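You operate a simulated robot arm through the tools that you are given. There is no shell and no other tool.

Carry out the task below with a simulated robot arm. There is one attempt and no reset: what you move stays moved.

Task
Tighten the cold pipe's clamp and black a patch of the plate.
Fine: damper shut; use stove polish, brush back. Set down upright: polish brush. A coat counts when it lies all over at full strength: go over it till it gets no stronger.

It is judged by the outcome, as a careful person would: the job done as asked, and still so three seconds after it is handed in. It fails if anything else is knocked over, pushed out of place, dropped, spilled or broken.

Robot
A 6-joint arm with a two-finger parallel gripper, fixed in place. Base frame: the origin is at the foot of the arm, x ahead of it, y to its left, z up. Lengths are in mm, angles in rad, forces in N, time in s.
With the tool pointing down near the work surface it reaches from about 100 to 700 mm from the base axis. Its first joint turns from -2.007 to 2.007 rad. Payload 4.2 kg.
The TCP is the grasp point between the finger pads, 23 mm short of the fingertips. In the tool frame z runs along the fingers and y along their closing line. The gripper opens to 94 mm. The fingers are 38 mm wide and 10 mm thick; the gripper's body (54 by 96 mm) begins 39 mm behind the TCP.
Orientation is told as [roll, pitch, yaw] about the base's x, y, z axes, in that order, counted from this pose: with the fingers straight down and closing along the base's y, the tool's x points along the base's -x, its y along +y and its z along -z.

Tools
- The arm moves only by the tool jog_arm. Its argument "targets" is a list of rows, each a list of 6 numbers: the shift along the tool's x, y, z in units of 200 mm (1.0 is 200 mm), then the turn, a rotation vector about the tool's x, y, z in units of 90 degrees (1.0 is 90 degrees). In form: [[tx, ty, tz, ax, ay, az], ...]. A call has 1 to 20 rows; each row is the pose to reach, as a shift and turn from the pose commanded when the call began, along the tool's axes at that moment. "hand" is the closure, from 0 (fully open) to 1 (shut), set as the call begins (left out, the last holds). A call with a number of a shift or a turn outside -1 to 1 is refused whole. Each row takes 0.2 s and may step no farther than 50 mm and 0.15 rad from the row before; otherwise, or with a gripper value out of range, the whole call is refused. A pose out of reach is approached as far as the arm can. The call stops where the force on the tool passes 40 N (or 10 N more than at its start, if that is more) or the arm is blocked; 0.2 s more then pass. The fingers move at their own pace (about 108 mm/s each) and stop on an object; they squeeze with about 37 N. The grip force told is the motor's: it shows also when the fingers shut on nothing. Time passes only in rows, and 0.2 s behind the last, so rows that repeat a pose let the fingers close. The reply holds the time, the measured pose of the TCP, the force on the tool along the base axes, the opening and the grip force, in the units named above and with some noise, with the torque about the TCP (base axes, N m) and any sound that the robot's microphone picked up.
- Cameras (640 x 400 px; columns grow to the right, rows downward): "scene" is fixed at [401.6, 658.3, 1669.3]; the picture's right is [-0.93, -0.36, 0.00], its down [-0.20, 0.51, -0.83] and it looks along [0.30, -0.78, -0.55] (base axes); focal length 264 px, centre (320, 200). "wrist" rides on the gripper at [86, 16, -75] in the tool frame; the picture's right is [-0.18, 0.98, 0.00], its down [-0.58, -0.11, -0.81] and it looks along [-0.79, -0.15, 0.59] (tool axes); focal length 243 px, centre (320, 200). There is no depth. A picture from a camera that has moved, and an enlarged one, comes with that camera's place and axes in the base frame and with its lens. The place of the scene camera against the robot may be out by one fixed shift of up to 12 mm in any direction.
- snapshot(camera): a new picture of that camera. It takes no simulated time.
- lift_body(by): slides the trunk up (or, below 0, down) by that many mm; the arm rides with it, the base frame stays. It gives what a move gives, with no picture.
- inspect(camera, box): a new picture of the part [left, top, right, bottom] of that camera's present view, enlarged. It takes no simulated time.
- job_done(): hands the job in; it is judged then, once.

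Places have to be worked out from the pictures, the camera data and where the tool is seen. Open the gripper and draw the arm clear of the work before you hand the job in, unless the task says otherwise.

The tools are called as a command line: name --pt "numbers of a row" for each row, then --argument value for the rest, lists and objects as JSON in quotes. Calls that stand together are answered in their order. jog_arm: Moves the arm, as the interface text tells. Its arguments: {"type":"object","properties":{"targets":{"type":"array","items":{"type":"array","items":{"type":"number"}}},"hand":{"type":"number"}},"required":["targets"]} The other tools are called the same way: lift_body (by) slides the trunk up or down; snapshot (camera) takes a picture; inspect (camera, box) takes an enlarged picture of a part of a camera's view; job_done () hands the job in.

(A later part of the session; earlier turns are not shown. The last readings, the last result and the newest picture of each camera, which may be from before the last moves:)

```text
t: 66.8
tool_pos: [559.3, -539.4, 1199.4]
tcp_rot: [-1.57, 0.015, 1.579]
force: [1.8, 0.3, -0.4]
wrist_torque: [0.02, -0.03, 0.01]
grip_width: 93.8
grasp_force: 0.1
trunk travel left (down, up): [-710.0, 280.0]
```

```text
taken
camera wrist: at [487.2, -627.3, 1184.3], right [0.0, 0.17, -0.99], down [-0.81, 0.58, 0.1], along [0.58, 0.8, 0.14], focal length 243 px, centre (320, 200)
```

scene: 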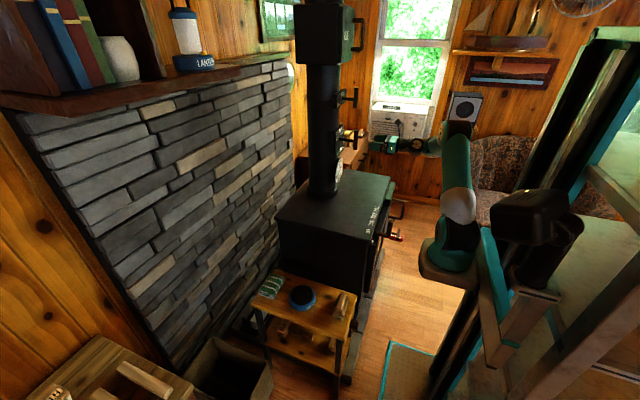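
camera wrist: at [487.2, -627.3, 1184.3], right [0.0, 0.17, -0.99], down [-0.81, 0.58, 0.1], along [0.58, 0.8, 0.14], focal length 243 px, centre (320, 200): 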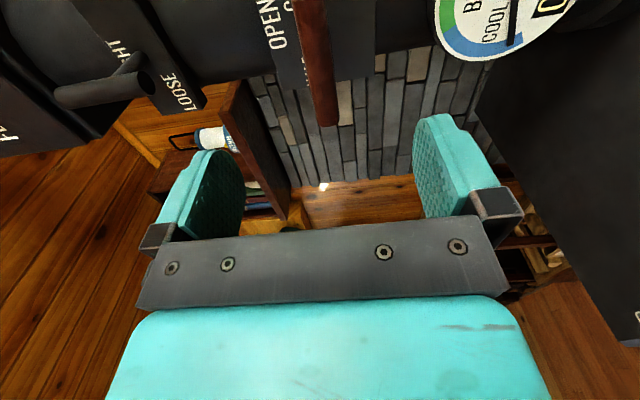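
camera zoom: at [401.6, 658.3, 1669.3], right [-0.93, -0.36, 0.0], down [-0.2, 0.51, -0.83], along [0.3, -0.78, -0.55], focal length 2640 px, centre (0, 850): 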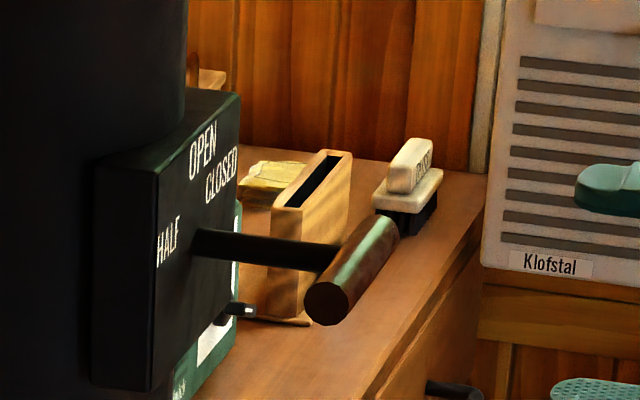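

The damper bar is now across the pipe at its shut stop. Next I study the tools: the table with the tin and brush, and the labelled white brush on the cabinet.

inspect --camera "scene" --box '[350, 122, 374, 137]'

inspect --camera "scene" --box '[240, 262, 304, 302]'

inspect --camera "scene" --box '[280, 275, 360, 325]'

inspect --camera "scene" --box '[250, 310, 360, 379]'

inspect --camera "scene" --box '[270, 165, 400, 246]'

```text
16.00 times, centred on (362, 130) of scene
camera zoom: at [401.6, 658.3, 1669.3], right [-0.93, -0.36, 0.0], down [-0.2, 0.51, -0.83], along [0.3, -0.78, -0.55], focal length 4224 px, centre (-352, 1328)
```

zoom: 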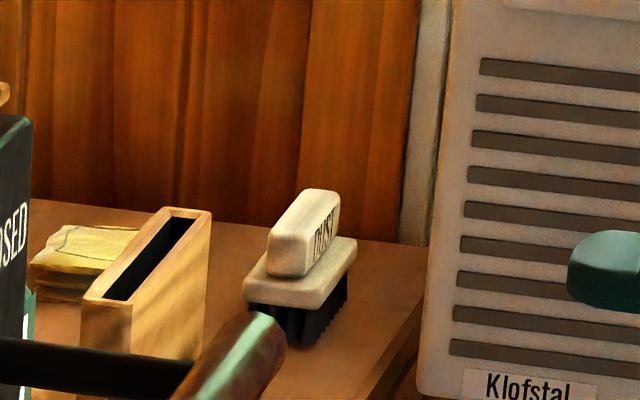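

```text
10.00 times, centred on (272, 282) of scene
camera zoom: at [401.6, 658.3, 1669.3], right [-0.93, -0.36, 0.0], down [-0.2, 0.51, -0.83], along [0.3, -0.78, -0.55], focal length 2640 px, centre (800, -620)
```

zoom: 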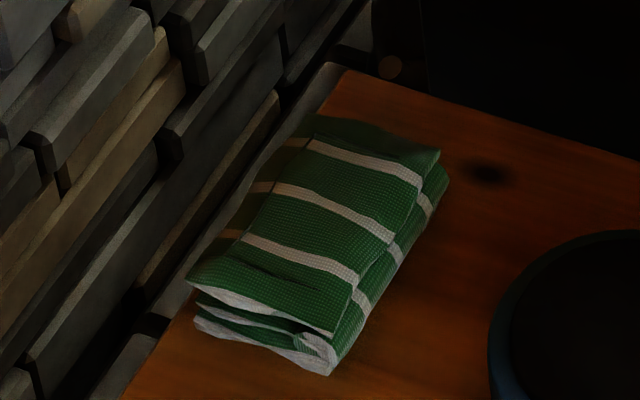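

```text
8.00 times, centred on (320, 300) of scene
camera zoom: at [401.6, 658.3, 1669.3], right [-0.93, -0.36, 0.0], down [-0.2, 0.51, -0.83], along [0.3, -0.78, -0.55], focal length 2112 px, centre (320, -600)
```

zoom: 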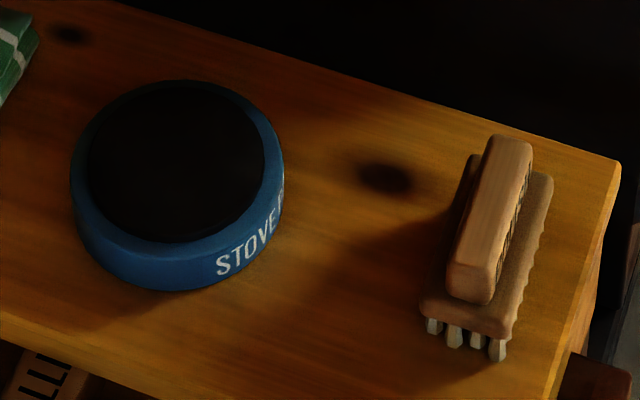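

```text
5.80 times, centred on (305, 344) of scene
camera zoom: at [401.6, 658.3, 1669.3], right [-0.93, -0.36, 0.0], down [-0.2, 0.51, -0.83], along [0.3, -0.78, -0.55], focal length 1530 px, centre (407, -638)
```

zoom: 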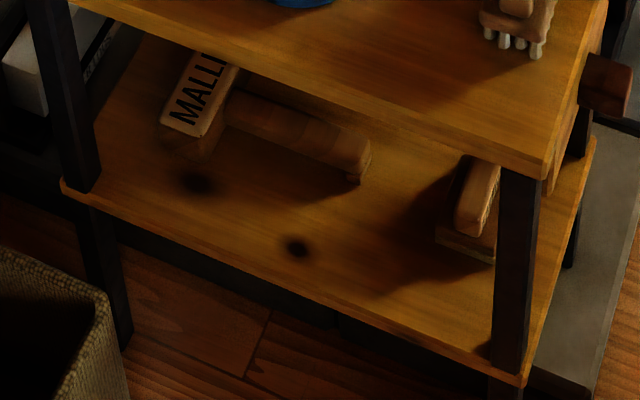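

```text
4.92 times, centred on (335, 206) of scene
camera zoom: at [401.6, 658.3, 1669.3], right [-0.93, -0.36, 0.0], down [-0.2, 0.51, -0.83], along [0.3, -0.78, -0.55], focal length 1300 px, centre (246, 173)
```

zoom: 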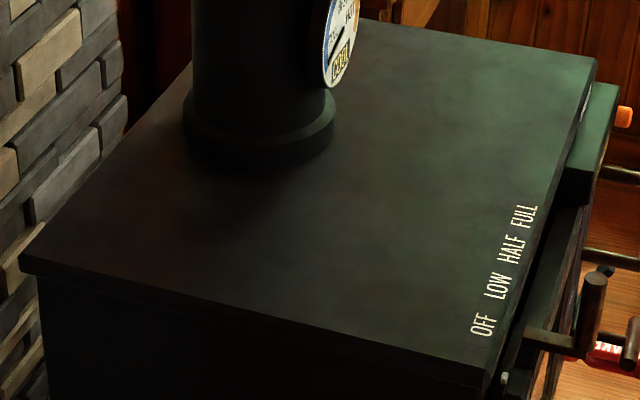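

The cabinet brush is a DUST brush; the one beside the STOVE POLISH tin has a label on its side that I need to read. I unroll the wrist and point the tool down to view the stove top and table.

jog_arm --pt "0 0 0 0 0 0.09" --pt "0 0 0 0 0 0.18" --pt "0 0 0 0 0 0.27" --pt "0 0 0 0 0 0.36" --pt "0 0 0 0 0 0.45" --pt "0 0 0 0 0 0.54" --pt "0 0 0 0 0 0.63" --pt "0 0 0 0 0 0.72" --pt "0 0 0 0 0 0.81" --pt "0 0 0 0 0 0.9" --pt "0 0 0 0 0 1.0"

jog_arm --pt "0 0.05 -0.05 0 0.09 0" --pt "0 0.1 -0.1 0 0.18 0" --pt "0 0.15 -0.15 0 0.27 0" --pt "0 0.2 -0.2 0 0.36 0" --pt "0 0.25 -0.25 0 0.45 0" --pt "0 0.3 -0.3 0 0.54 0" --pt "0 0.35 -0.35 0 0.63 0" --pt "0 0.4 -0.4 0 0.72 0" --pt "0 0.45 -0.45 0 0.81 0" --pt "0 0.5 -0.5 0 0.9 0" --pt "0 0.5 -0.5 0 1.0 0"

snapshot --camera "wrist"

```text
refused: row 11 steps farther than a row can; nothing moved
```

```text
refused: row 11 steps farther than a row can; nothing moved
```

```text
taken
camera wrist: at [487.2, -627.3, 1184.3], right [0.0, 0.17, -0.99], down [-0.81, 0.58, 0.1], along [0.58, 0.8, 0.14], focal length 243 px, centre (320, 200)
```

wrist: 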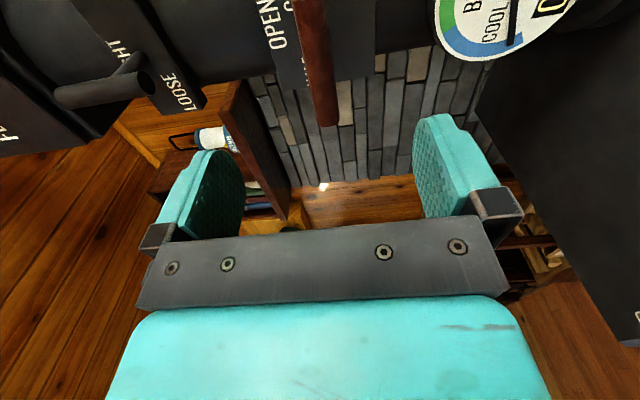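

Both were refused for a last step that was a hair too large. I resend with even steps.

jog_arm --pt "0 0 0 0 0 0.09" --pt "0 0 0 0 0 0.18" --pt "0 0 0 0 0 0.27" --pt "0 0 0 0 0 0.36" --pt "0 0 0 0 0 0.45" --pt "0 0 0 0 0 0.54" --pt "0 0 0 0 0 0.63" --pt "0 0 0 0 0 0.72" --pt "0 0 0 0 0 0.81" --pt "0 0 0 0 0 0.9" --pt "0 0 0 0 0 0.95" --pt "0 0 0 0 0 1.0"

jog_arm --pt "0 0.05 -0.05 0 0.09 0" --pt "0 0.1 -0.1 0 0.18 0" --pt "0 0.15 -0.15 0 0.27 0" --pt "0 0.2 -0.2 0 0.36 0" --pt "0 0.25 -0.25 0 0.45 0" --pt "0 0.3 -0.3 0 0.54 0" --pt "0 0.35 -0.35 0 0.63 0" --pt "0 0.4 -0.4 0 0.72 0" --pt "0 0.45 -0.45 0 0.81 0" --pt "0 0.5 -0.5 0 0.9 0" --pt "0 0.5 -0.5 0 0.95 0" --pt "0 0.5 -0.5 0 1.0 0"

snapshot --camera "wrist"

```text
t: 69.5
tool_pos: [556.4, -539.8, 1199.9]
tcp_rot: [-1.522, -1.559, 1.529]
force: [-0.2, 0.1, 0.7]
wrist_torque: [0.04, -0.02, 0.06]
grip_width: 94.0
grasp_force: 0.1
trunk travel left (down, up): [-710.0, 280.0]
```

```text
t: 72.0
tool_pos: [456.6, -441.3, 1198.4]
tcp_rot: [-0.014, 0.001, 0.008]
force: [0.3, 0.0, 0.2]
wrist_torque: [0.01, -0.04, -0.01]
grip_width: 94.1
grasp_force: 0.0
trunk travel left (down, up): [-710.0, 280.0]
```

```text
taken
camera wrist: at [370.8, -425.3, 1273.6], right [0.18, 0.98, -0.01], down [0.58, -0.09, 0.81], along [0.79, -0.15, -0.59], focal length 243 px, centre (320, 200)
```

wrist: 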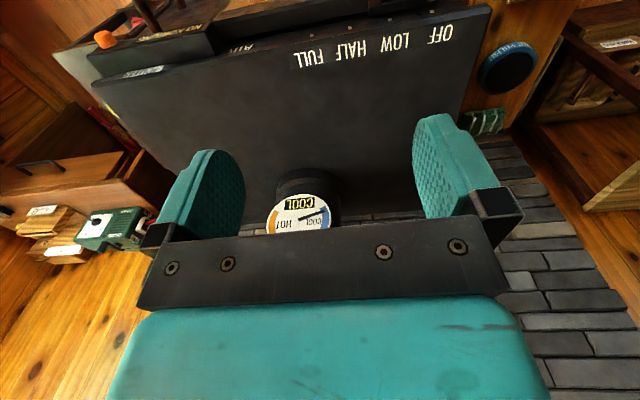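

Good overview. I zoom in on the stove top, its front edge and the left-hand box.

inspect --camera "wrist" --box '[60, 0, 260, 125]'

inspect --camera "wrist" --box '[220, 0, 420, 125]'

inspect --camera "wrist" --box '[380, 0, 580, 125]'

inspect --camera "wrist" --box '[160, 80, 440, 230]'

```text
3.20 times, centred on (160, 62) of wrist
camera zoom: at [370.8, -425.3, 1273.6], right [0.18, 0.98, -0.01], down [0.58, -0.09, 0.81], along [0.79, -0.15, -0.59], focal length 776 px, centre (832, 640)
```

zoom: 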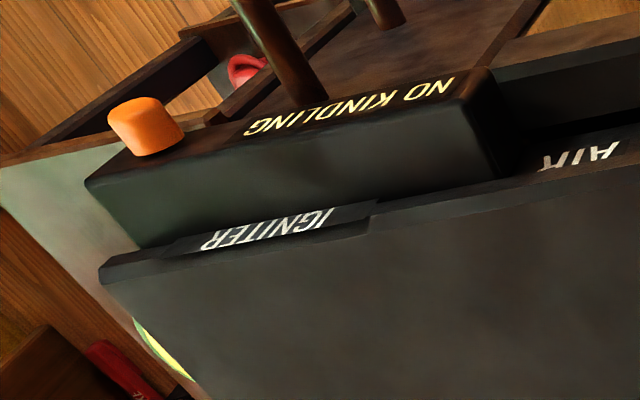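

```text
3.20 times, centred on (320, 62) of wrist
camera zoom: at [370.8, -425.3, 1273.6], right [0.18, 0.98, -0.01], down [0.58, -0.09, 0.81], along [0.79, -0.15, -0.59], focal length 776 px, centre (320, 640)
```

zoom: 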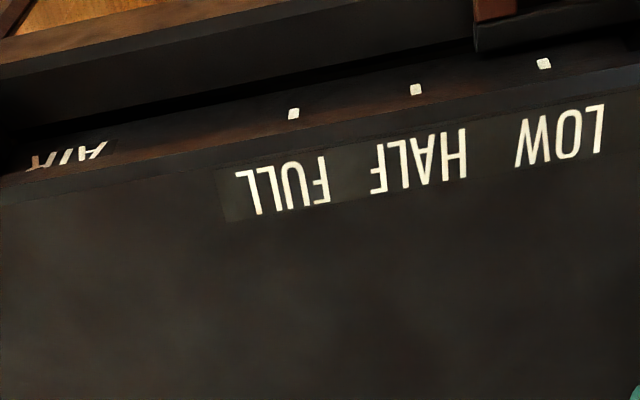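

```text
3.20 times, centred on (480, 62) of wrist
camera zoom: at [370.8, -425.3, 1273.6], right [0.18, 0.98, -0.01], down [0.58, -0.09, 0.81], along [0.79, -0.15, -0.59], focal length 776 px, centre (-192, 640)
```

zoom: 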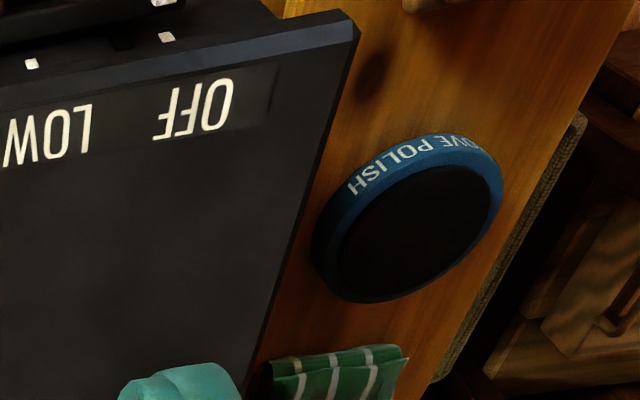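

```text
2.29 times, centred on (300, 155) of wrist
camera zoom: at [370.8, -425.3, 1273.6], right [0.18, 0.98, -0.01], down [0.58, -0.09, 0.81], along [0.79, -0.15, -0.59], focal length 555 px, centre (366, 303)
```

zoom: 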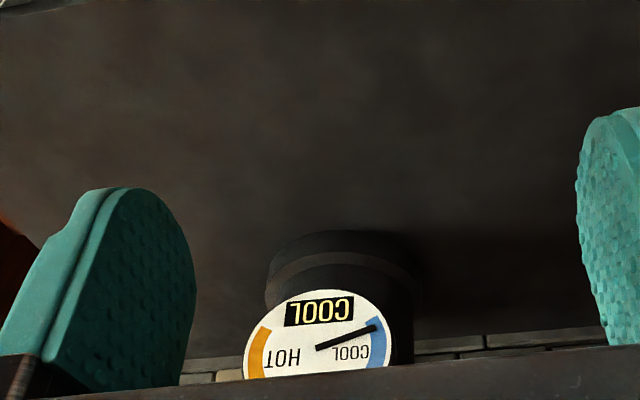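

"The plate" is the stove's top plate, at z≈880 from triangulation. There is also an igniter reading NO KINDLING, which I'll leave alone. The tin is at about (750,-28,645). Next I swing over towards the table to look at the brush, first moving +y and then lowering the trunk.

jog_arm --pt "0 0.2 0 0 0 0" --pt "0 0.4 0 0 0 0" --pt "0 0.6 0 0 0 0" --pt "0 0.8 0 0 0 0" --pt "0 1.0 0 0 0 0"

jog_arm --pt "0 0.2 0 0 0 0" --pt "0 0.4 0 0 0 0" --pt "0 0.6 0 0 0 0" --pt "0 0.8 0 0 0 0" --pt "0 1.0 0 0 0 0"

lift_body --by -330

snapshot --camera "wrist"

snapshot --camera "scene"

```text
t: 73.2
tool_pos: [454.2, -240.3, 1197.1]
tcp_rot: [-0.014, 0.0, 0.007]
force: [-0.2, -0.1, -0.6]
wrist_torque: [0.03, 0.0, 0.02]
grip_width: 93.9
grasp_force: 0.1
trunk travel left (down, up): [-710.0, 280.0]
```

```text
t: 74.5
tool_pos: [453.4, -39.7, 1193.3]
tcp_rot: [-0.013, 0.001, 0.007]
force: [0.5, -0.4, -0.2]
wrist_torque: [0.05, 0.0, -0.01]
grip_width: 94.1
grasp_force: 0.1
out of reach, approached as far as the arm can: row 3
trunk travel left (down, up): [-710.0, 280.0]
```

```text
t: 77.7
tool_pos: [453.3, -39.9, 864.5]
tcp_rot: [-0.015, 0.0, 0.009]
force: [0.6, 0.0, -0.1]
wrist_torque: [-0.04, 0.02, 0.02]
grip_width: 94.1
grasp_force: 0.1
trunk travel left (down, up): [-380.0, 610.0]
```

```text
taken
camera wrist: at [368.6, -24.3, 938.2], right [0.18, 0.98, -0.01], down [0.58, -0.09, 0.81], along [0.79, -0.15, -0.59], focal length 243 px, centre (320, 200)
```

wrist: 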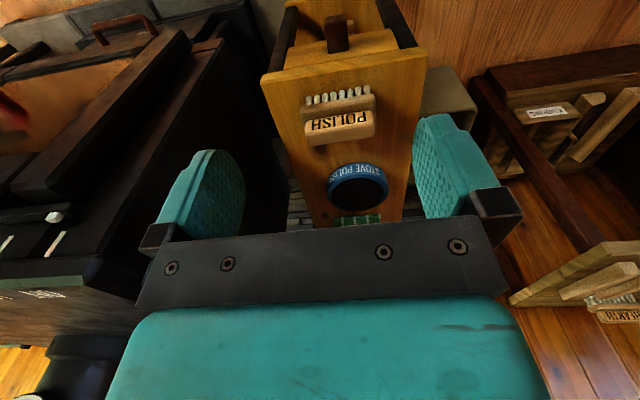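

```text
taken
```

scene: 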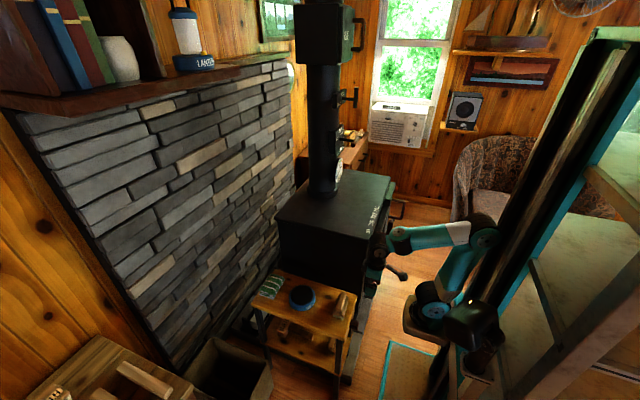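

inspect --camera "wrist" --box '[260, 60, 420, 160]'

inspect --camera "wrist" --box '[250, 140, 430, 252]'

inspect --camera "wrist" --box '[480, 230, 640, 330]'

inspect --camera "wrist" --box '[0, 0, 260, 162]'

```text
4.00 times, centred on (340, 110) of wrist
camera zoom: at [368.6, -24.3, 938.2], right [0.18, 0.98, -0.01], down [0.58, -0.09, 0.81], along [0.79, -0.15, -0.59], focal length 970 px, centre (240, 560)
```

zoom: 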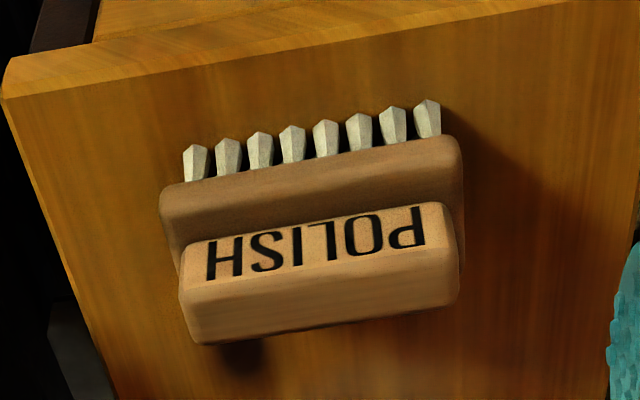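

```text
3.56 times, centred on (340, 196) of wrist
camera zoom: at [368.6, -24.3, 938.2], right [0.18, 0.98, -0.01], down [0.58, -0.09, 0.81], along [0.79, -0.15, -0.59], focal length 863 px, centre (249, 214)
```

zoom: 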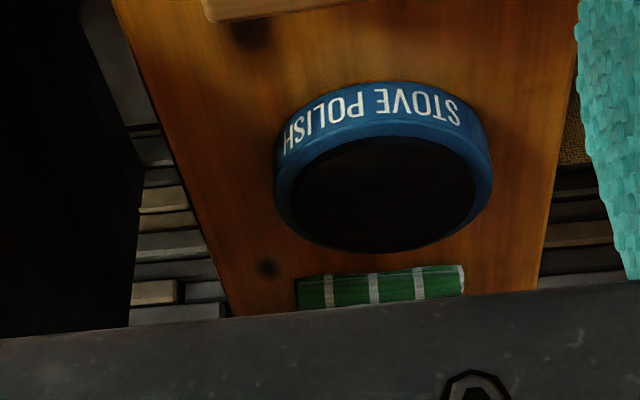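

```text
4.00 times, centred on (560, 280) of wrist
camera zoom: at [368.6, -24.3, 938.2], right [0.18, 0.98, -0.01], down [0.58, -0.09, 0.81], along [0.79, -0.15, -0.59], focal length 970 px, centre (-640, -120)
```

zoom: 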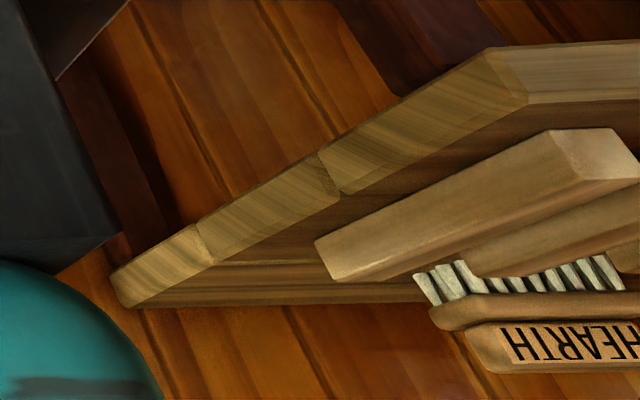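

```text
2.46 times, centred on (130, 81) of wrist
camera zoom: at [368.6, -24.3, 938.2], right [0.18, 0.98, -0.01], down [0.58, -0.09, 0.81], along [0.79, -0.15, -0.59], focal length 597 px, centre (788, 493)
```

zoom: 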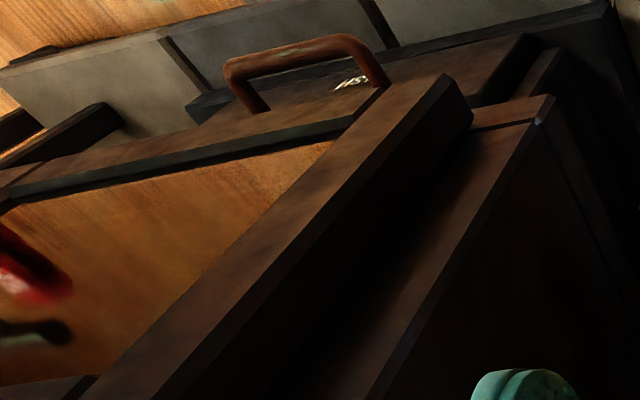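

The brush is labelled POLISH and stands on its bristles, long axis along y, at about (580,-38) on a table top at z≈610. I move closer for a second view to fix its height and place.

jog_arm --pt "-0.11 0 0.11 0 0 0" --pt "-0.22 0.005 0.22 0 0 0" --pt "-0.335 0.01 0.32 0 0 0"

snapshot --camera "wrist"

inspect --camera "wrist" --box '[230, 20, 422, 140]'

inspect --camera "wrist" --box '[280, 130, 440, 230]'

```text
t: 78.5
tool_pos: [521.9, -40.7, 800.0]
tcp_rot: [-0.015, 0.0, 0.007]
force: [0.2, 1.1, 0.1]
wrist_torque: [0.01, -0.02, 0.01]
grip_width: 94.1
grasp_force: 0.0
trunk travel left (down, up): [-380.0, 610.0]
```

```text
taken
camera wrist: at [436.4, -23.5, 874.8], right [0.18, 0.98, -0.01], down [0.58, -0.09, 0.81], along [0.79, -0.15, -0.59], focal length 243 px, centre (320, 200)
```

wrist: 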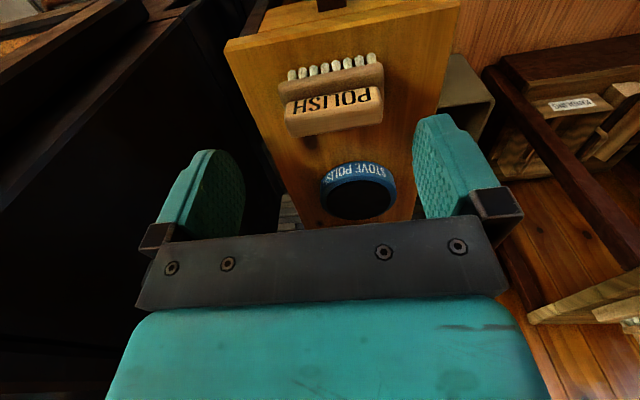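

```text
3.33 times, centred on (326, 80) of wrist
camera zoom: at [436.4, -23.5, 874.8], right [0.18, 0.98, -0.01], down [0.58, -0.09, 0.81], along [0.79, -0.15, -0.59], focal length 809 px, centre (300, 600)
```

zoom: 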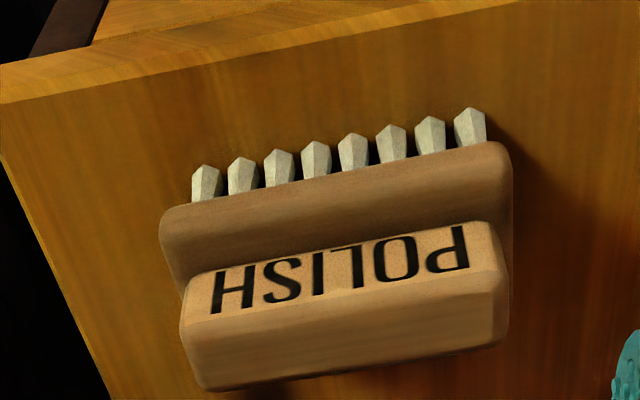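

```text
4.00 times, centred on (360, 180) of wrist
camera zoom: at [436.4, -23.5, 874.8], right [0.18, 0.98, -0.01], down [0.58, -0.09, 0.81], along [0.79, -0.15, -0.59], focal length 970 px, centre (160, 280)
```

zoom: 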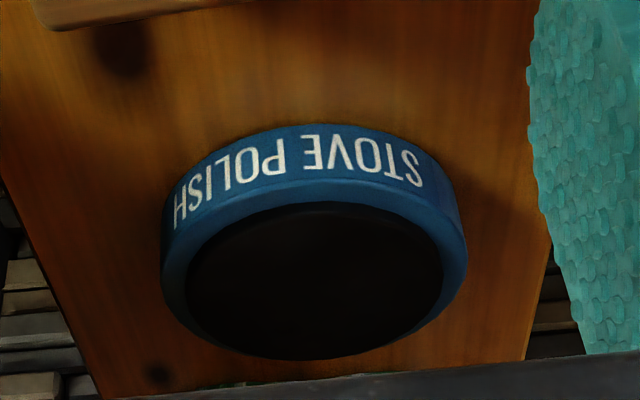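

Two views give a table at z≈618 and a handle 24 mm thick at x≈565–589, y≈-84…6, top z≈677. The tin's centre is near (754,-21) with inner radius about 51 mm. I turn the hand so the fingers close along x, with the camera on the +y side.

jog_arm --pt "0 0 0 0 0 0.085" --pt "0 0 0 0 0 0.17" --pt "0 0 0 0 0 0.255" --pt "0 0 0 0 0 0.34" --pt "0 0 0 0 0 0.425" --pt "0 0 0 0 0 0.51" --pt "0 0 0 0 0 0.595" --pt "0 0 0 0 0 0.68" --pt "0 0 0 0 0 0.765" --pt "0 0 0 0 0 0.85" --pt "0 0 0 0 0 0.935" --pt "0 0 0 0 0 1.0"

snapshot --camera "wrist"

```text
t: 81.1
tool_pos: [520.8, -38.6, 800.0]
tcp_rot: [0.0, -0.014, -1.565]
force: [0.3, -0.1, 0.1]
wrist_torque: [0.0, 0.03, -0.04]
grip_width: 94.2
grasp_force: 0.0
trunk travel left (down, up): [-380.0, 610.0]
```

```text
taken
camera wrist: at [537.5, 48.5, 873.1], right [0.98, -0.18, 0.0], down [-0.11, -0.57, 0.81], along [-0.14, -0.8, -0.58], focal length 243 px, centre (320, 200)
```

wrist: 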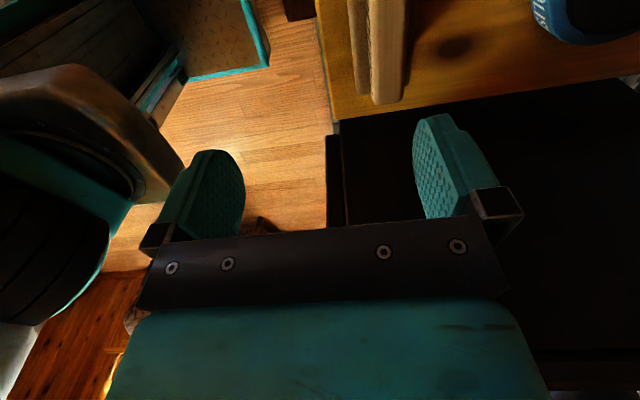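

I check the reach over the tin before taking the brush: I hover toward (754,-21) at z=800, also correcting a slight tilt.

jog_arm --pt "0.0 0.2 0 -0.0095 0 0" --pt "0.02 0.4 0 -0.0095 0 0" --pt "0.04 0.6 0 -0.0095 0 0" --pt "0.06 0.8 0 -0.0095 0 0" --pt "0.08 1.0 0 -0.0095 0 0"

jog_arm --pt "0 0.165 0.2 0 0 0"

snapshot --camera "wrist"

```text
t: 82.3
tool_pos: [720.4, -22.5, 801.1]
tcp_rot: [0.014, -0.013, -1.563]
force: [-0.3, -1.0, -0.7]
wrist_torque: [0.03, -0.02, 0.0]
grip_width: 94.0
grasp_force: 0.1
trunk travel left (down, up): [-380.0, 610.0]
```

```text
refused: row 1 steps farther than a row can; nothing moved
```

```text
taken
camera wrist: at [736.8, 65.9, 873.9], right [0.98, -0.18, 0.02], down [-0.12, -0.57, 0.81], along [-0.13, -0.8, -0.58], focal length 243 px, centre (320, 200)
```

wrist: 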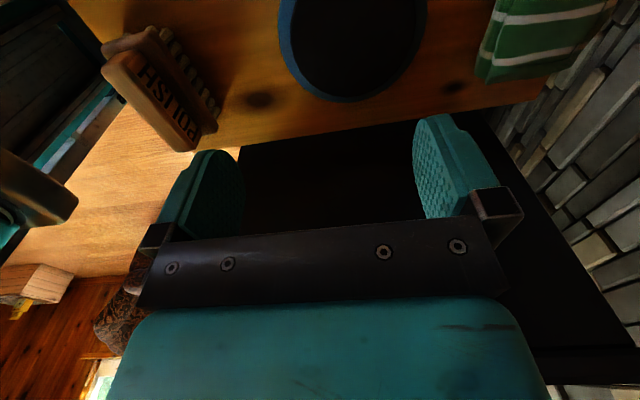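

The view puts the tin centre at about (755,-26). I step to it with the tilt corrected and see if it is in reach, lowering to z=740.

jog_arm --pt "-0.01 0.1 0.1 0.0089 0.0089 0" --pt "-0.015 0.17 0.2 0.0089 0.0089 0" --pt "-0.015 0.17 0.3 0.0089 0.0089 0"

snapshot --camera "wrist"

```text
t: 83.1
tool_pos: [757.4, -24.1, 740.6]
tcp_rot: [0.002, 0.0, -1.561]
force: [0.3, 0.4, -0.3]
wrist_torque: [0.04, 0.0, 0.01]
grip_width: 93.9
grasp_force: 0.1
trunk travel left (down, up): [-380.0, 610.0]
```

```text
taken
camera wrist: at [773.3, 62.0, 814.8], right [0.98, -0.18, 0.0], down [-0.1, -0.58, 0.81], along [-0.14, -0.79, -0.59], focal length 243 px, centre (320, 200)
```

wrist: 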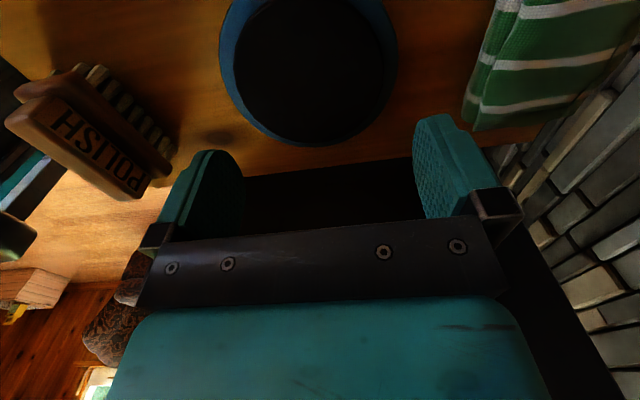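

The tin is reachable with the tool straight down. Now I go back over the brush at (577,-39).

jog_arm --pt "0 0 -0.2 0 0 0" --pt "-0.02 -0.2 -0.25 0 0 0" --pt "-0.04 -0.4 -0.25 0 0 0" --pt "-0.06 -0.6 -0.25 0 0 0" --pt "-0.07 -0.8 -0.25 0 0 0" --pt "-0.075 -0.9 -0.25 0 0 0"

snapshot --camera "wrist"

inspect --camera "scene" --box '[290, 250, 402, 320]'

```text
t: 84.5
tool_pos: [576.6, -42.0, 791.5]
tcp_rot: [-0.001, 0.001, -1.561]
force: [-0.4, 0.2, -0.1]
wrist_torque: [0.01, 0.02, -0.01]
grip_width: 94.0
grasp_force: 0.1
trunk travel left (down, up): [-380.0, 610.0]
```

```text
taken
camera wrist: at [593.3, 44.8, 866.1], right [0.98, -0.18, 0.0], down [-0.1, -0.58, 0.81], along [-0.14, -0.79, -0.59], focal length 243 px, centre (320, 200)
```

wrist: 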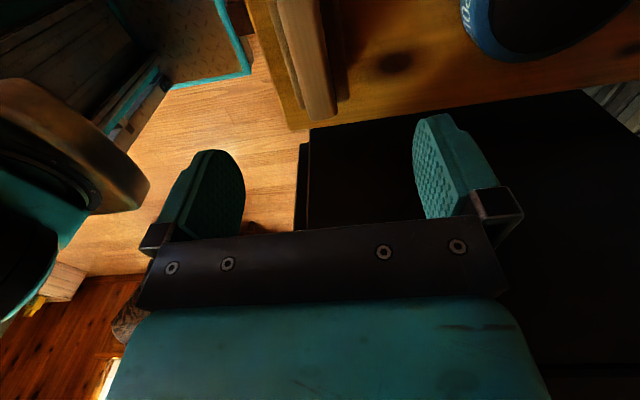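

```text
5.71 times, centred on (346, 285) of scene
camera zoom: at [401.6, 658.3, 1669.3], right [-0.93, -0.36, 0.0], down [-0.2, 0.51, -0.83], along [0.3, -0.78, -0.55], focal length 1509 px, centre (171, -286)
```

zoom: 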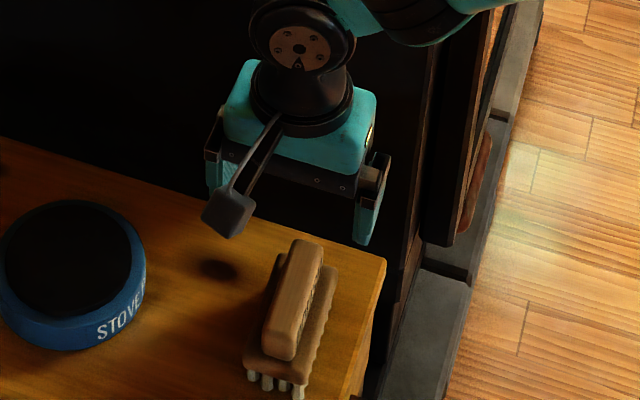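

inspect --camera "wrist" --box '[230, 0, 390, 130]'

```text
3.08 times, centred on (310, 65) of wrist
camera zoom: at [593.3, 44.8, 866.1], right [0.98, -0.18, 0.0], down [-0.1, -0.58, 0.81], along [-0.14, -0.79, -0.59], focal length 746 px, centre (351, 615)
```

zoom: 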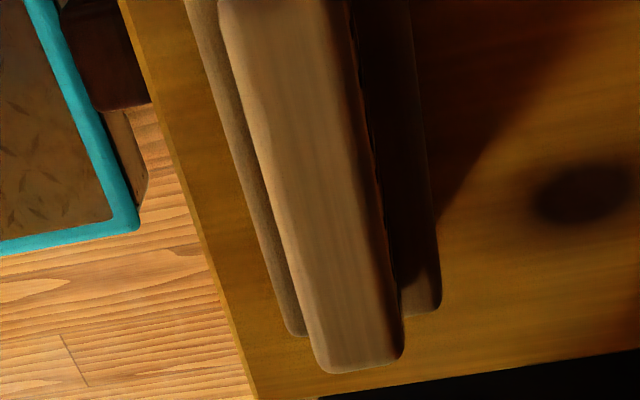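

The handle centre is at x≈573. I descend so the fingertips reach about z=662, just above the brush's base block, and check.

jog_arm --pt "0.005 -0.015 0.2 0 0 0" --pt "0.005 -0.015 0.4 0 0 0" --pt "0.005 -0.015 0.53 0 0 0"

inspect --camera "scene" --box '[300, 265, 380, 315]'

snapshot --camera "wrist"

```text
t: 85.3
tool_pos: [574.0, -39.9, 683.4]
tcp_rot: [0.002, -0.001, -1.561]
force: [-0.2, 0.0, -0.7]
wrist_torque: [-0.01, -0.03, -0.01]
grip_width: 94.1
grasp_force: 0.1
trunk travel left (down, up): [-380.0, 610.0]
```

```text
8.00 times, centred on (340, 290) of scene
camera zoom: at [401.6, 658.3, 1669.3], right [-0.93, -0.36, 0.0], down [-0.2, 0.51, -0.83], along [0.3, -0.78, -0.55], focal length 2112 px, centre (160, -520)
```

zoom: 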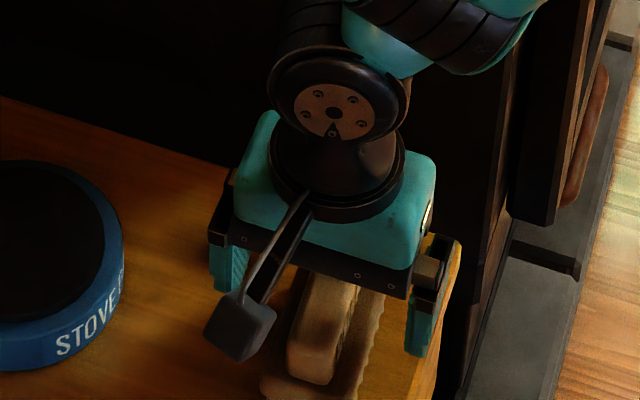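

```text
taken
camera wrist: at [590.6, 45.9, 758.8], right [0.98, -0.18, 0.0], down [-0.11, -0.58, 0.81], along [-0.14, -0.79, -0.59], focal length 243 px, centre (320, 200)
```

wrist: 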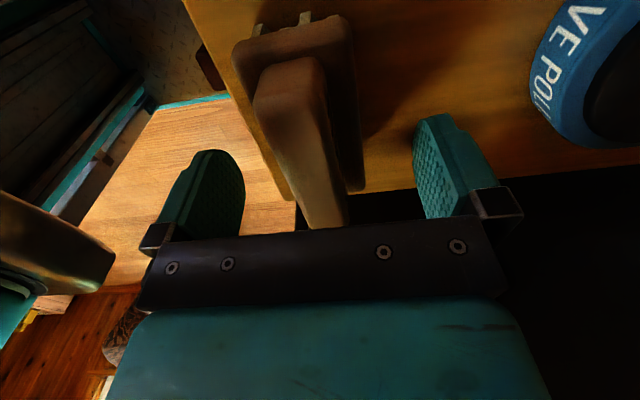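

The handle lies centred between the fingers. I rise 2 mm to clear the base block and close.

jog_arm --pt "0 0 -0.012 0 0 0" --pt "0 0 -0.012 0 0 0"

jog_arm --pt "0 0 0 0 0 0" --pt "0 0 0 0 0 0" --pt "0 0 0 0 0 0" --hand 1

snapshot --camera "wrist"

```text
t: 85.9
tool_pos: [573.7, -40.8, 686.4]
tcp_rot: [0.003, 0.0, -1.563]
force: [-0.1, 0.5, -0.1]
wrist_torque: [0.02, -0.01, 0.02]
grip_width: 93.7
grasp_force: 0.0
trunk travel left (down, up): [-380.0, 610.0]
```

```text
t: 86.7
tool_pos: [574.1, -40.3, 687.2]
tcp_rot: [0.003, -0.001, -1.562]
force: [0.4, 0.3, 0.0]
wrist_torque: [0.02, -0.02, -0.02]
grip_width: 25.6
grasp_force: 37.5
trunk travel left (down, up): [-380.0, 610.0]
```

```text
taken
camera wrist: at [590.4, 45.8, 762.0], right [0.98, -0.18, 0.0], down [-0.1, -0.58, 0.81], along [-0.14, -0.79, -0.59], focal length 243 px, centre (320, 200)
```

wrist: 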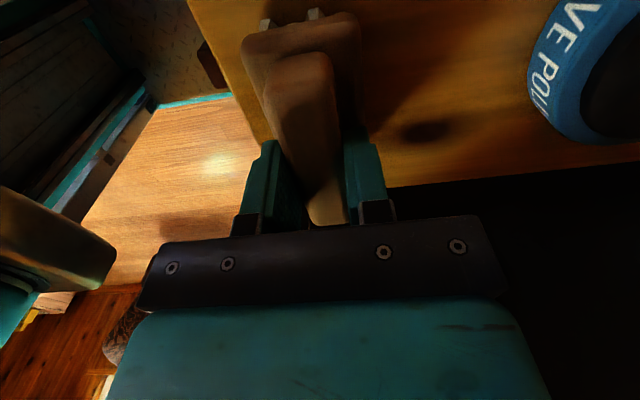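

Gripped at 25.6 mm, with home pose (574,-40.3,687). I lift the brush.

jog_arm --pt "0 0 -0.1 0 0 0" --pt "0 0 -0.25 0 0 0" --pt "0 0 -0.45 0 0 0"

snapshot --camera "wrist"

inspect --camera "scene" --box '[290, 250, 386, 310]'

```text
t: 87.5
tool_pos: [573.4, -41.9, 775.7]
tcp_rot: [-0.001, 0.0, -1.561]
force: [0.1, 0.0, -1.2]
wrist_torque: [-0.01, 0.0, 0.02]
grip_width: 25.5
grasp_force: 37.0
trunk travel left (down, up): [-380.0, 610.0]
```

```text
taken
camera wrist: at [590.2, 45.3, 851.5], right [0.98, -0.18, 0.0], down [-0.1, -0.58, 0.81], along [-0.14, -0.79, -0.59], focal length 243 px, centre (320, 200)
```

wrist: 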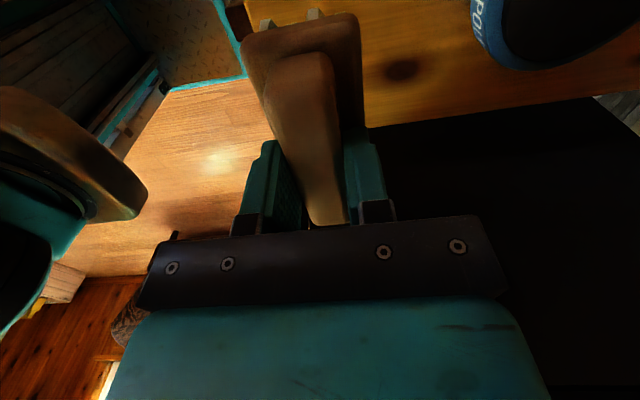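

```text
6.67 times, centred on (338, 280) of scene
camera zoom: at [401.6, 658.3, 1669.3], right [-0.93, -0.36, 0.0], down [-0.2, 0.51, -0.83], along [0.3, -0.78, -0.55], focal length 1760 px, centre (200, -333)
```

zoom: 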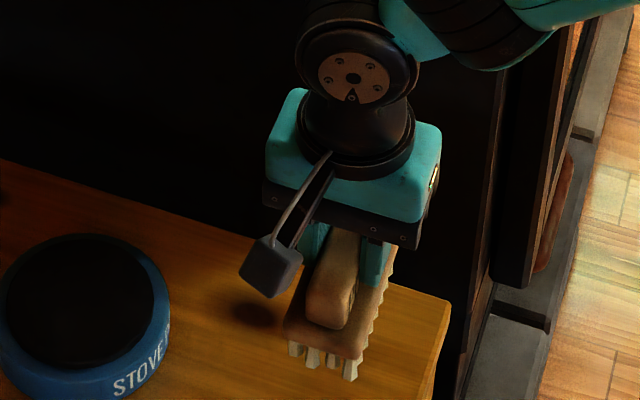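

The brush hangs straight. I carry it over the tin centre at (752.5,-22), staying at z≈776.

jog_arm --pt "0.02 0.2 0 0 0 0" --pt "0.04 0.4 0 0 0 0" --pt "0.06 0.6 0 0 0 0" --pt "0.08 0.8 0 0 0 0" --pt "0.098 0.895 0 0 0 0"

snapshot --camera "wrist"

inspect --camera "scene" --box '[260, 250, 356, 310]'

```text
t: 88.7
tool_pos: [752.0, -18.3, 774.8]
tcp_rot: [0.002, 0.0, -1.561]
force: [-0.9, -0.1, -0.4]
wrist_torque: [0.03, -0.01, -0.03]
grip_width: 25.4
grasp_force: 37.0
trunk travel left (down, up): [-380.0, 610.0]
```

```text
taken
camera wrist: at [768.5, 67.1, 850.4], right [0.98, -0.18, 0.0], down [-0.1, -0.58, 0.81], along [-0.14, -0.79, -0.59], focal length 243 px, centre (320, 200)
```

wrist: 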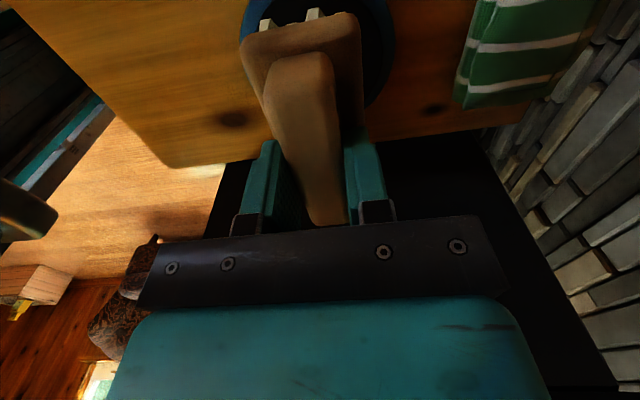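

```text
6.67 times, centred on (308, 280) of scene
camera zoom: at [401.6, 658.3, 1669.3], right [-0.93, -0.36, 0.0], down [-0.2, 0.51, -0.83], along [0.3, -0.78, -0.55], focal length 1760 px, centre (400, -333)
```

zoom: 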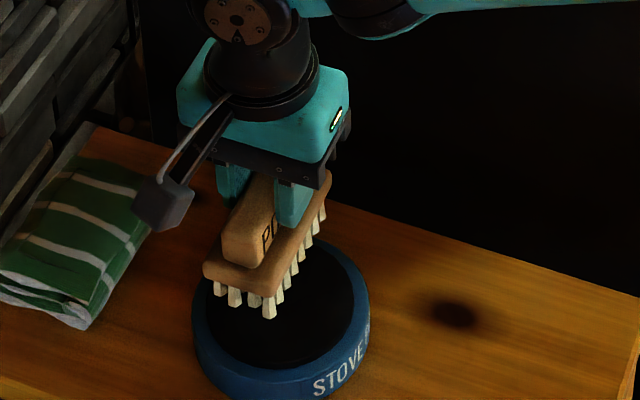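

I correct y by about 3 mm and descend in stages toward the polish, watching the force.

jog_arm --pt "-0.015 0 0.12 0 0 0" --pt "-0.016 0 0.24 0 0 0"

jog_arm --pt "0 0 0.02 0 0 0" --pt "0 0 0.04 0 0 0"

inspect --camera "scene" --box '[270, 265, 334, 305]'

```text
t: 89.3
tool_pos: [751.4, -22.5, 727.6]
tcp_rot: [0.0, 0.001, -1.562]
force: [0.3, 0.6, -1.3]
wrist_torque: [-0.02, 0.0, -0.02]
grip_width: 25.4
grasp_force: 37.0
trunk travel left (down, up): [-380.0, 610.0]
```

```text
t: 89.9
tool_pos: [750.6, -22.7, 723.3]
tcp_rot: [0.006, 0.0, -1.562]
force: [-3.2, 0.4, 23.3]
wrist_torque: [-0.19, 0.38, 0.01]
grip_width: 25.6
grasp_force: 36.9
trunk travel left (down, up): [-380.0, 610.0]
```

```text
10.00 times, centred on (302, 285) of scene
camera zoom: at [401.6, 658.3, 1669.3], right [-0.93, -0.36, 0.0], down [-0.2, 0.51, -0.83], along [0.3, -0.78, -0.55], focal length 2640 px, centre (500, -650)
```

zoom: 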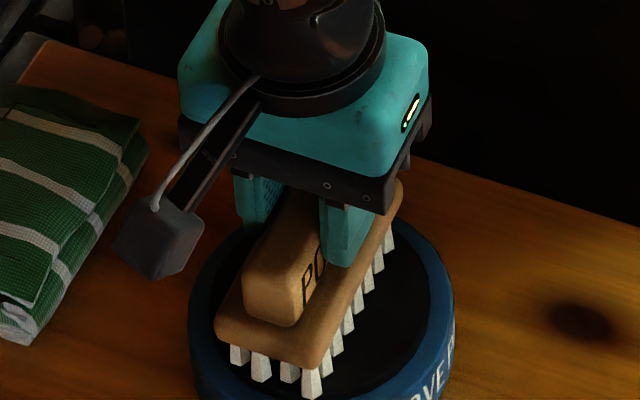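

Contact at TCP z≈723 with 23 N: the bristles are on the polish, well inside the ring. I ease the pressure a little, work the brush a few millimetres to load it, then lift and look.

jog_arm --pt "0 0 -0.01 0 0 0" --pt "0.015 0 -0.01 0 0 0" --pt "-0.015 0 -0.01 0 0 0" --pt "0.015 0 -0.01 0 0 0" --pt "0 0.015 -0.01 0 0 0" --pt "0 0 -0.01 0 0 0"

jog_arm --pt "0 0 -0.1 0 0 0" --pt "0 0 -0.25 0 0 0"

inspect --camera "scene" --box '[270, 255, 350, 305]'

```text
t: 91.3
tool_pos: [752.1, -21.4, 722.9]
tcp_rot: [0.007, 0.0, -1.562]
force: [7.8, -2.1, 16.9]
wrist_torque: [0.16, -0.18, -0.07]
grip_width: 25.6
grasp_force: 37.2
trunk travel left (down, up): [-380.0, 610.0]
```

```text
t: 91.9
tool_pos: [751.0, -22.6, 771.8]
tcp_rot: [-0.001, 0.001, -1.563]
force: [-0.1, 0.5, -2.2]
wrist_torque: [-0.03, 0.0, 0.0]
grip_width: 25.5
grasp_force: 36.6
trunk travel left (down, up): [-380.0, 610.0]
```

```text
8.00 times, centred on (310, 280) of scene
camera zoom: at [401.6, 658.3, 1669.3], right [-0.93, -0.36, 0.0], down [-0.2, 0.51, -0.83], along [0.3, -0.78, -0.55], focal length 2112 px, centre (400, -440)
```

zoom: 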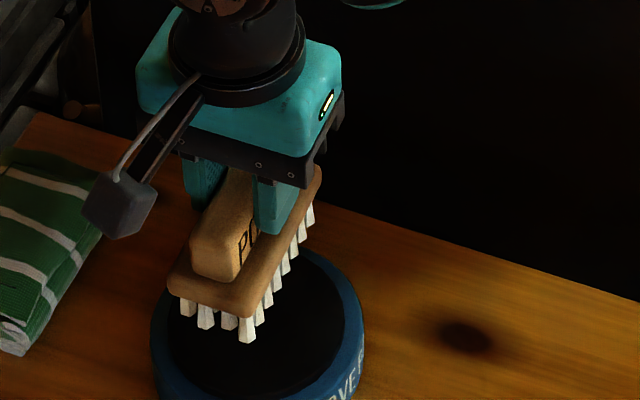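

The bristles still look pale, so loading may just not show; the plate will tell. I raise the trunk to clear the stove top and then carry the brush over the plate.

lift_body --by 270

jog_arm --pt "-0.1 -0.2 0 0 0 0" --pt "-0.3 -0.3 0 0 0 0" --pt "-0.5 -0.4 0 0 0 0" --pt "-0.7 -0.5 0 0 0 0" --pt "-0.9 -0.6 0 0 0 0"

snapshot --camera "wrist"

snapshot --camera "scene"

```text
t: 94.7
tool_pos: [751.6, -21.1, 1042.5]
tcp_rot: [0.002, 0.0, -1.562]
force: [0.3, -0.1, -1.8]
wrist_torque: [0.0, 0.03, -0.03]
grip_width: 25.4
grasp_force: 37.4
trunk travel left (down, up): [-650.0, 340.0]
```

```text
t: 95.8
tool_pos: [632.3, -202.4, 1040.9]
tcp_rot: [0.0, 0.001, -1.56]
force: [0.2, -0.2, -1.9]
wrist_torque: [-0.03, 0.01, -0.01]
grip_width: 25.2
grasp_force: 37.5
trunk travel left (down, up): [-650.0, 340.0]
```

```text
taken
camera wrist: at [647.9, -115.0, 1115.4], right [0.98, -0.17, 0.0], down [-0.1, -0.58, 0.81], along [-0.14, -0.79, -0.59], focal length 243 px, centre (320, 200)
```

wrist: 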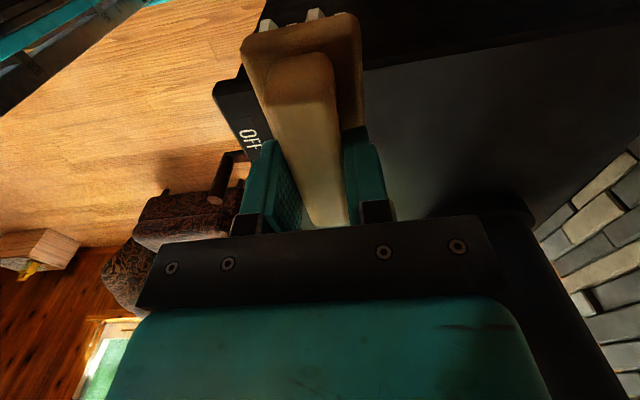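

```text
taken
```

scene: 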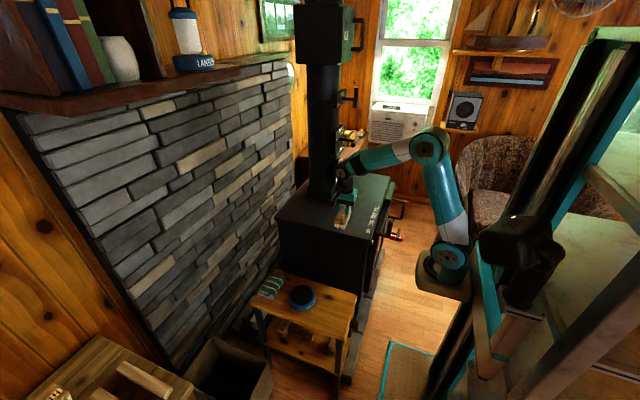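

I look closely at the plate for a marked patch in both views.

inspect --camera "scene" --box '[270, 180, 398, 260]'

inspect --camera "wrist" --box '[340, 20, 600, 230]'

```text
5.00 times, centred on (334, 220) of scene
camera zoom: at [401.6, 658.3, 1669.3], right [-0.93, -0.36, 0.0], down [-0.2, 0.51, -0.83], along [0.3, -0.78, -0.55], focal length 1320 px, centre (250, 100)
```

zoom: 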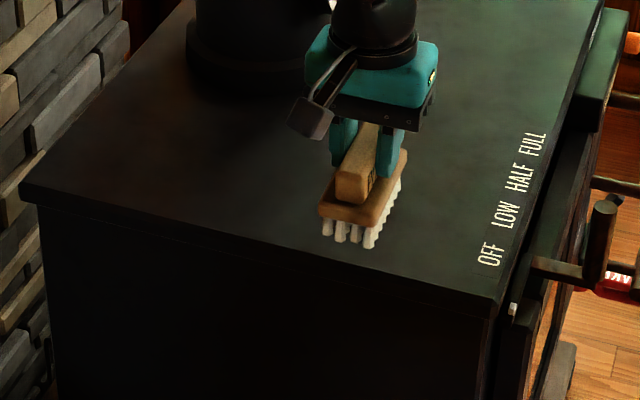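

```text
1.90 times, centred on (470, 125) of wrist
camera zoom: at [647.9, -115.0, 1115.4], right [0.98, -0.17, 0.0], down [-0.1, -0.58, 0.81], along [-0.14, -0.79, -0.59], focal length 462 px, centre (34, 343)
```

zoom: 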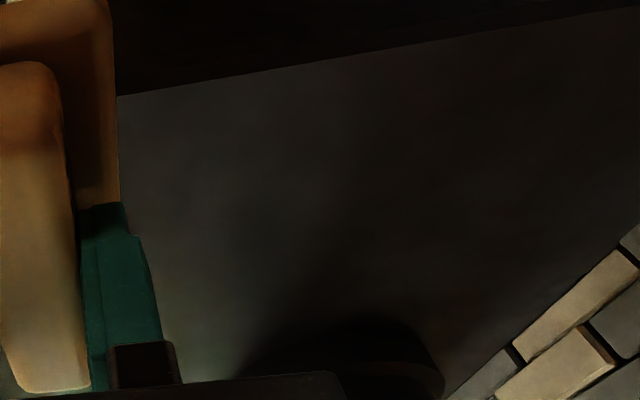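

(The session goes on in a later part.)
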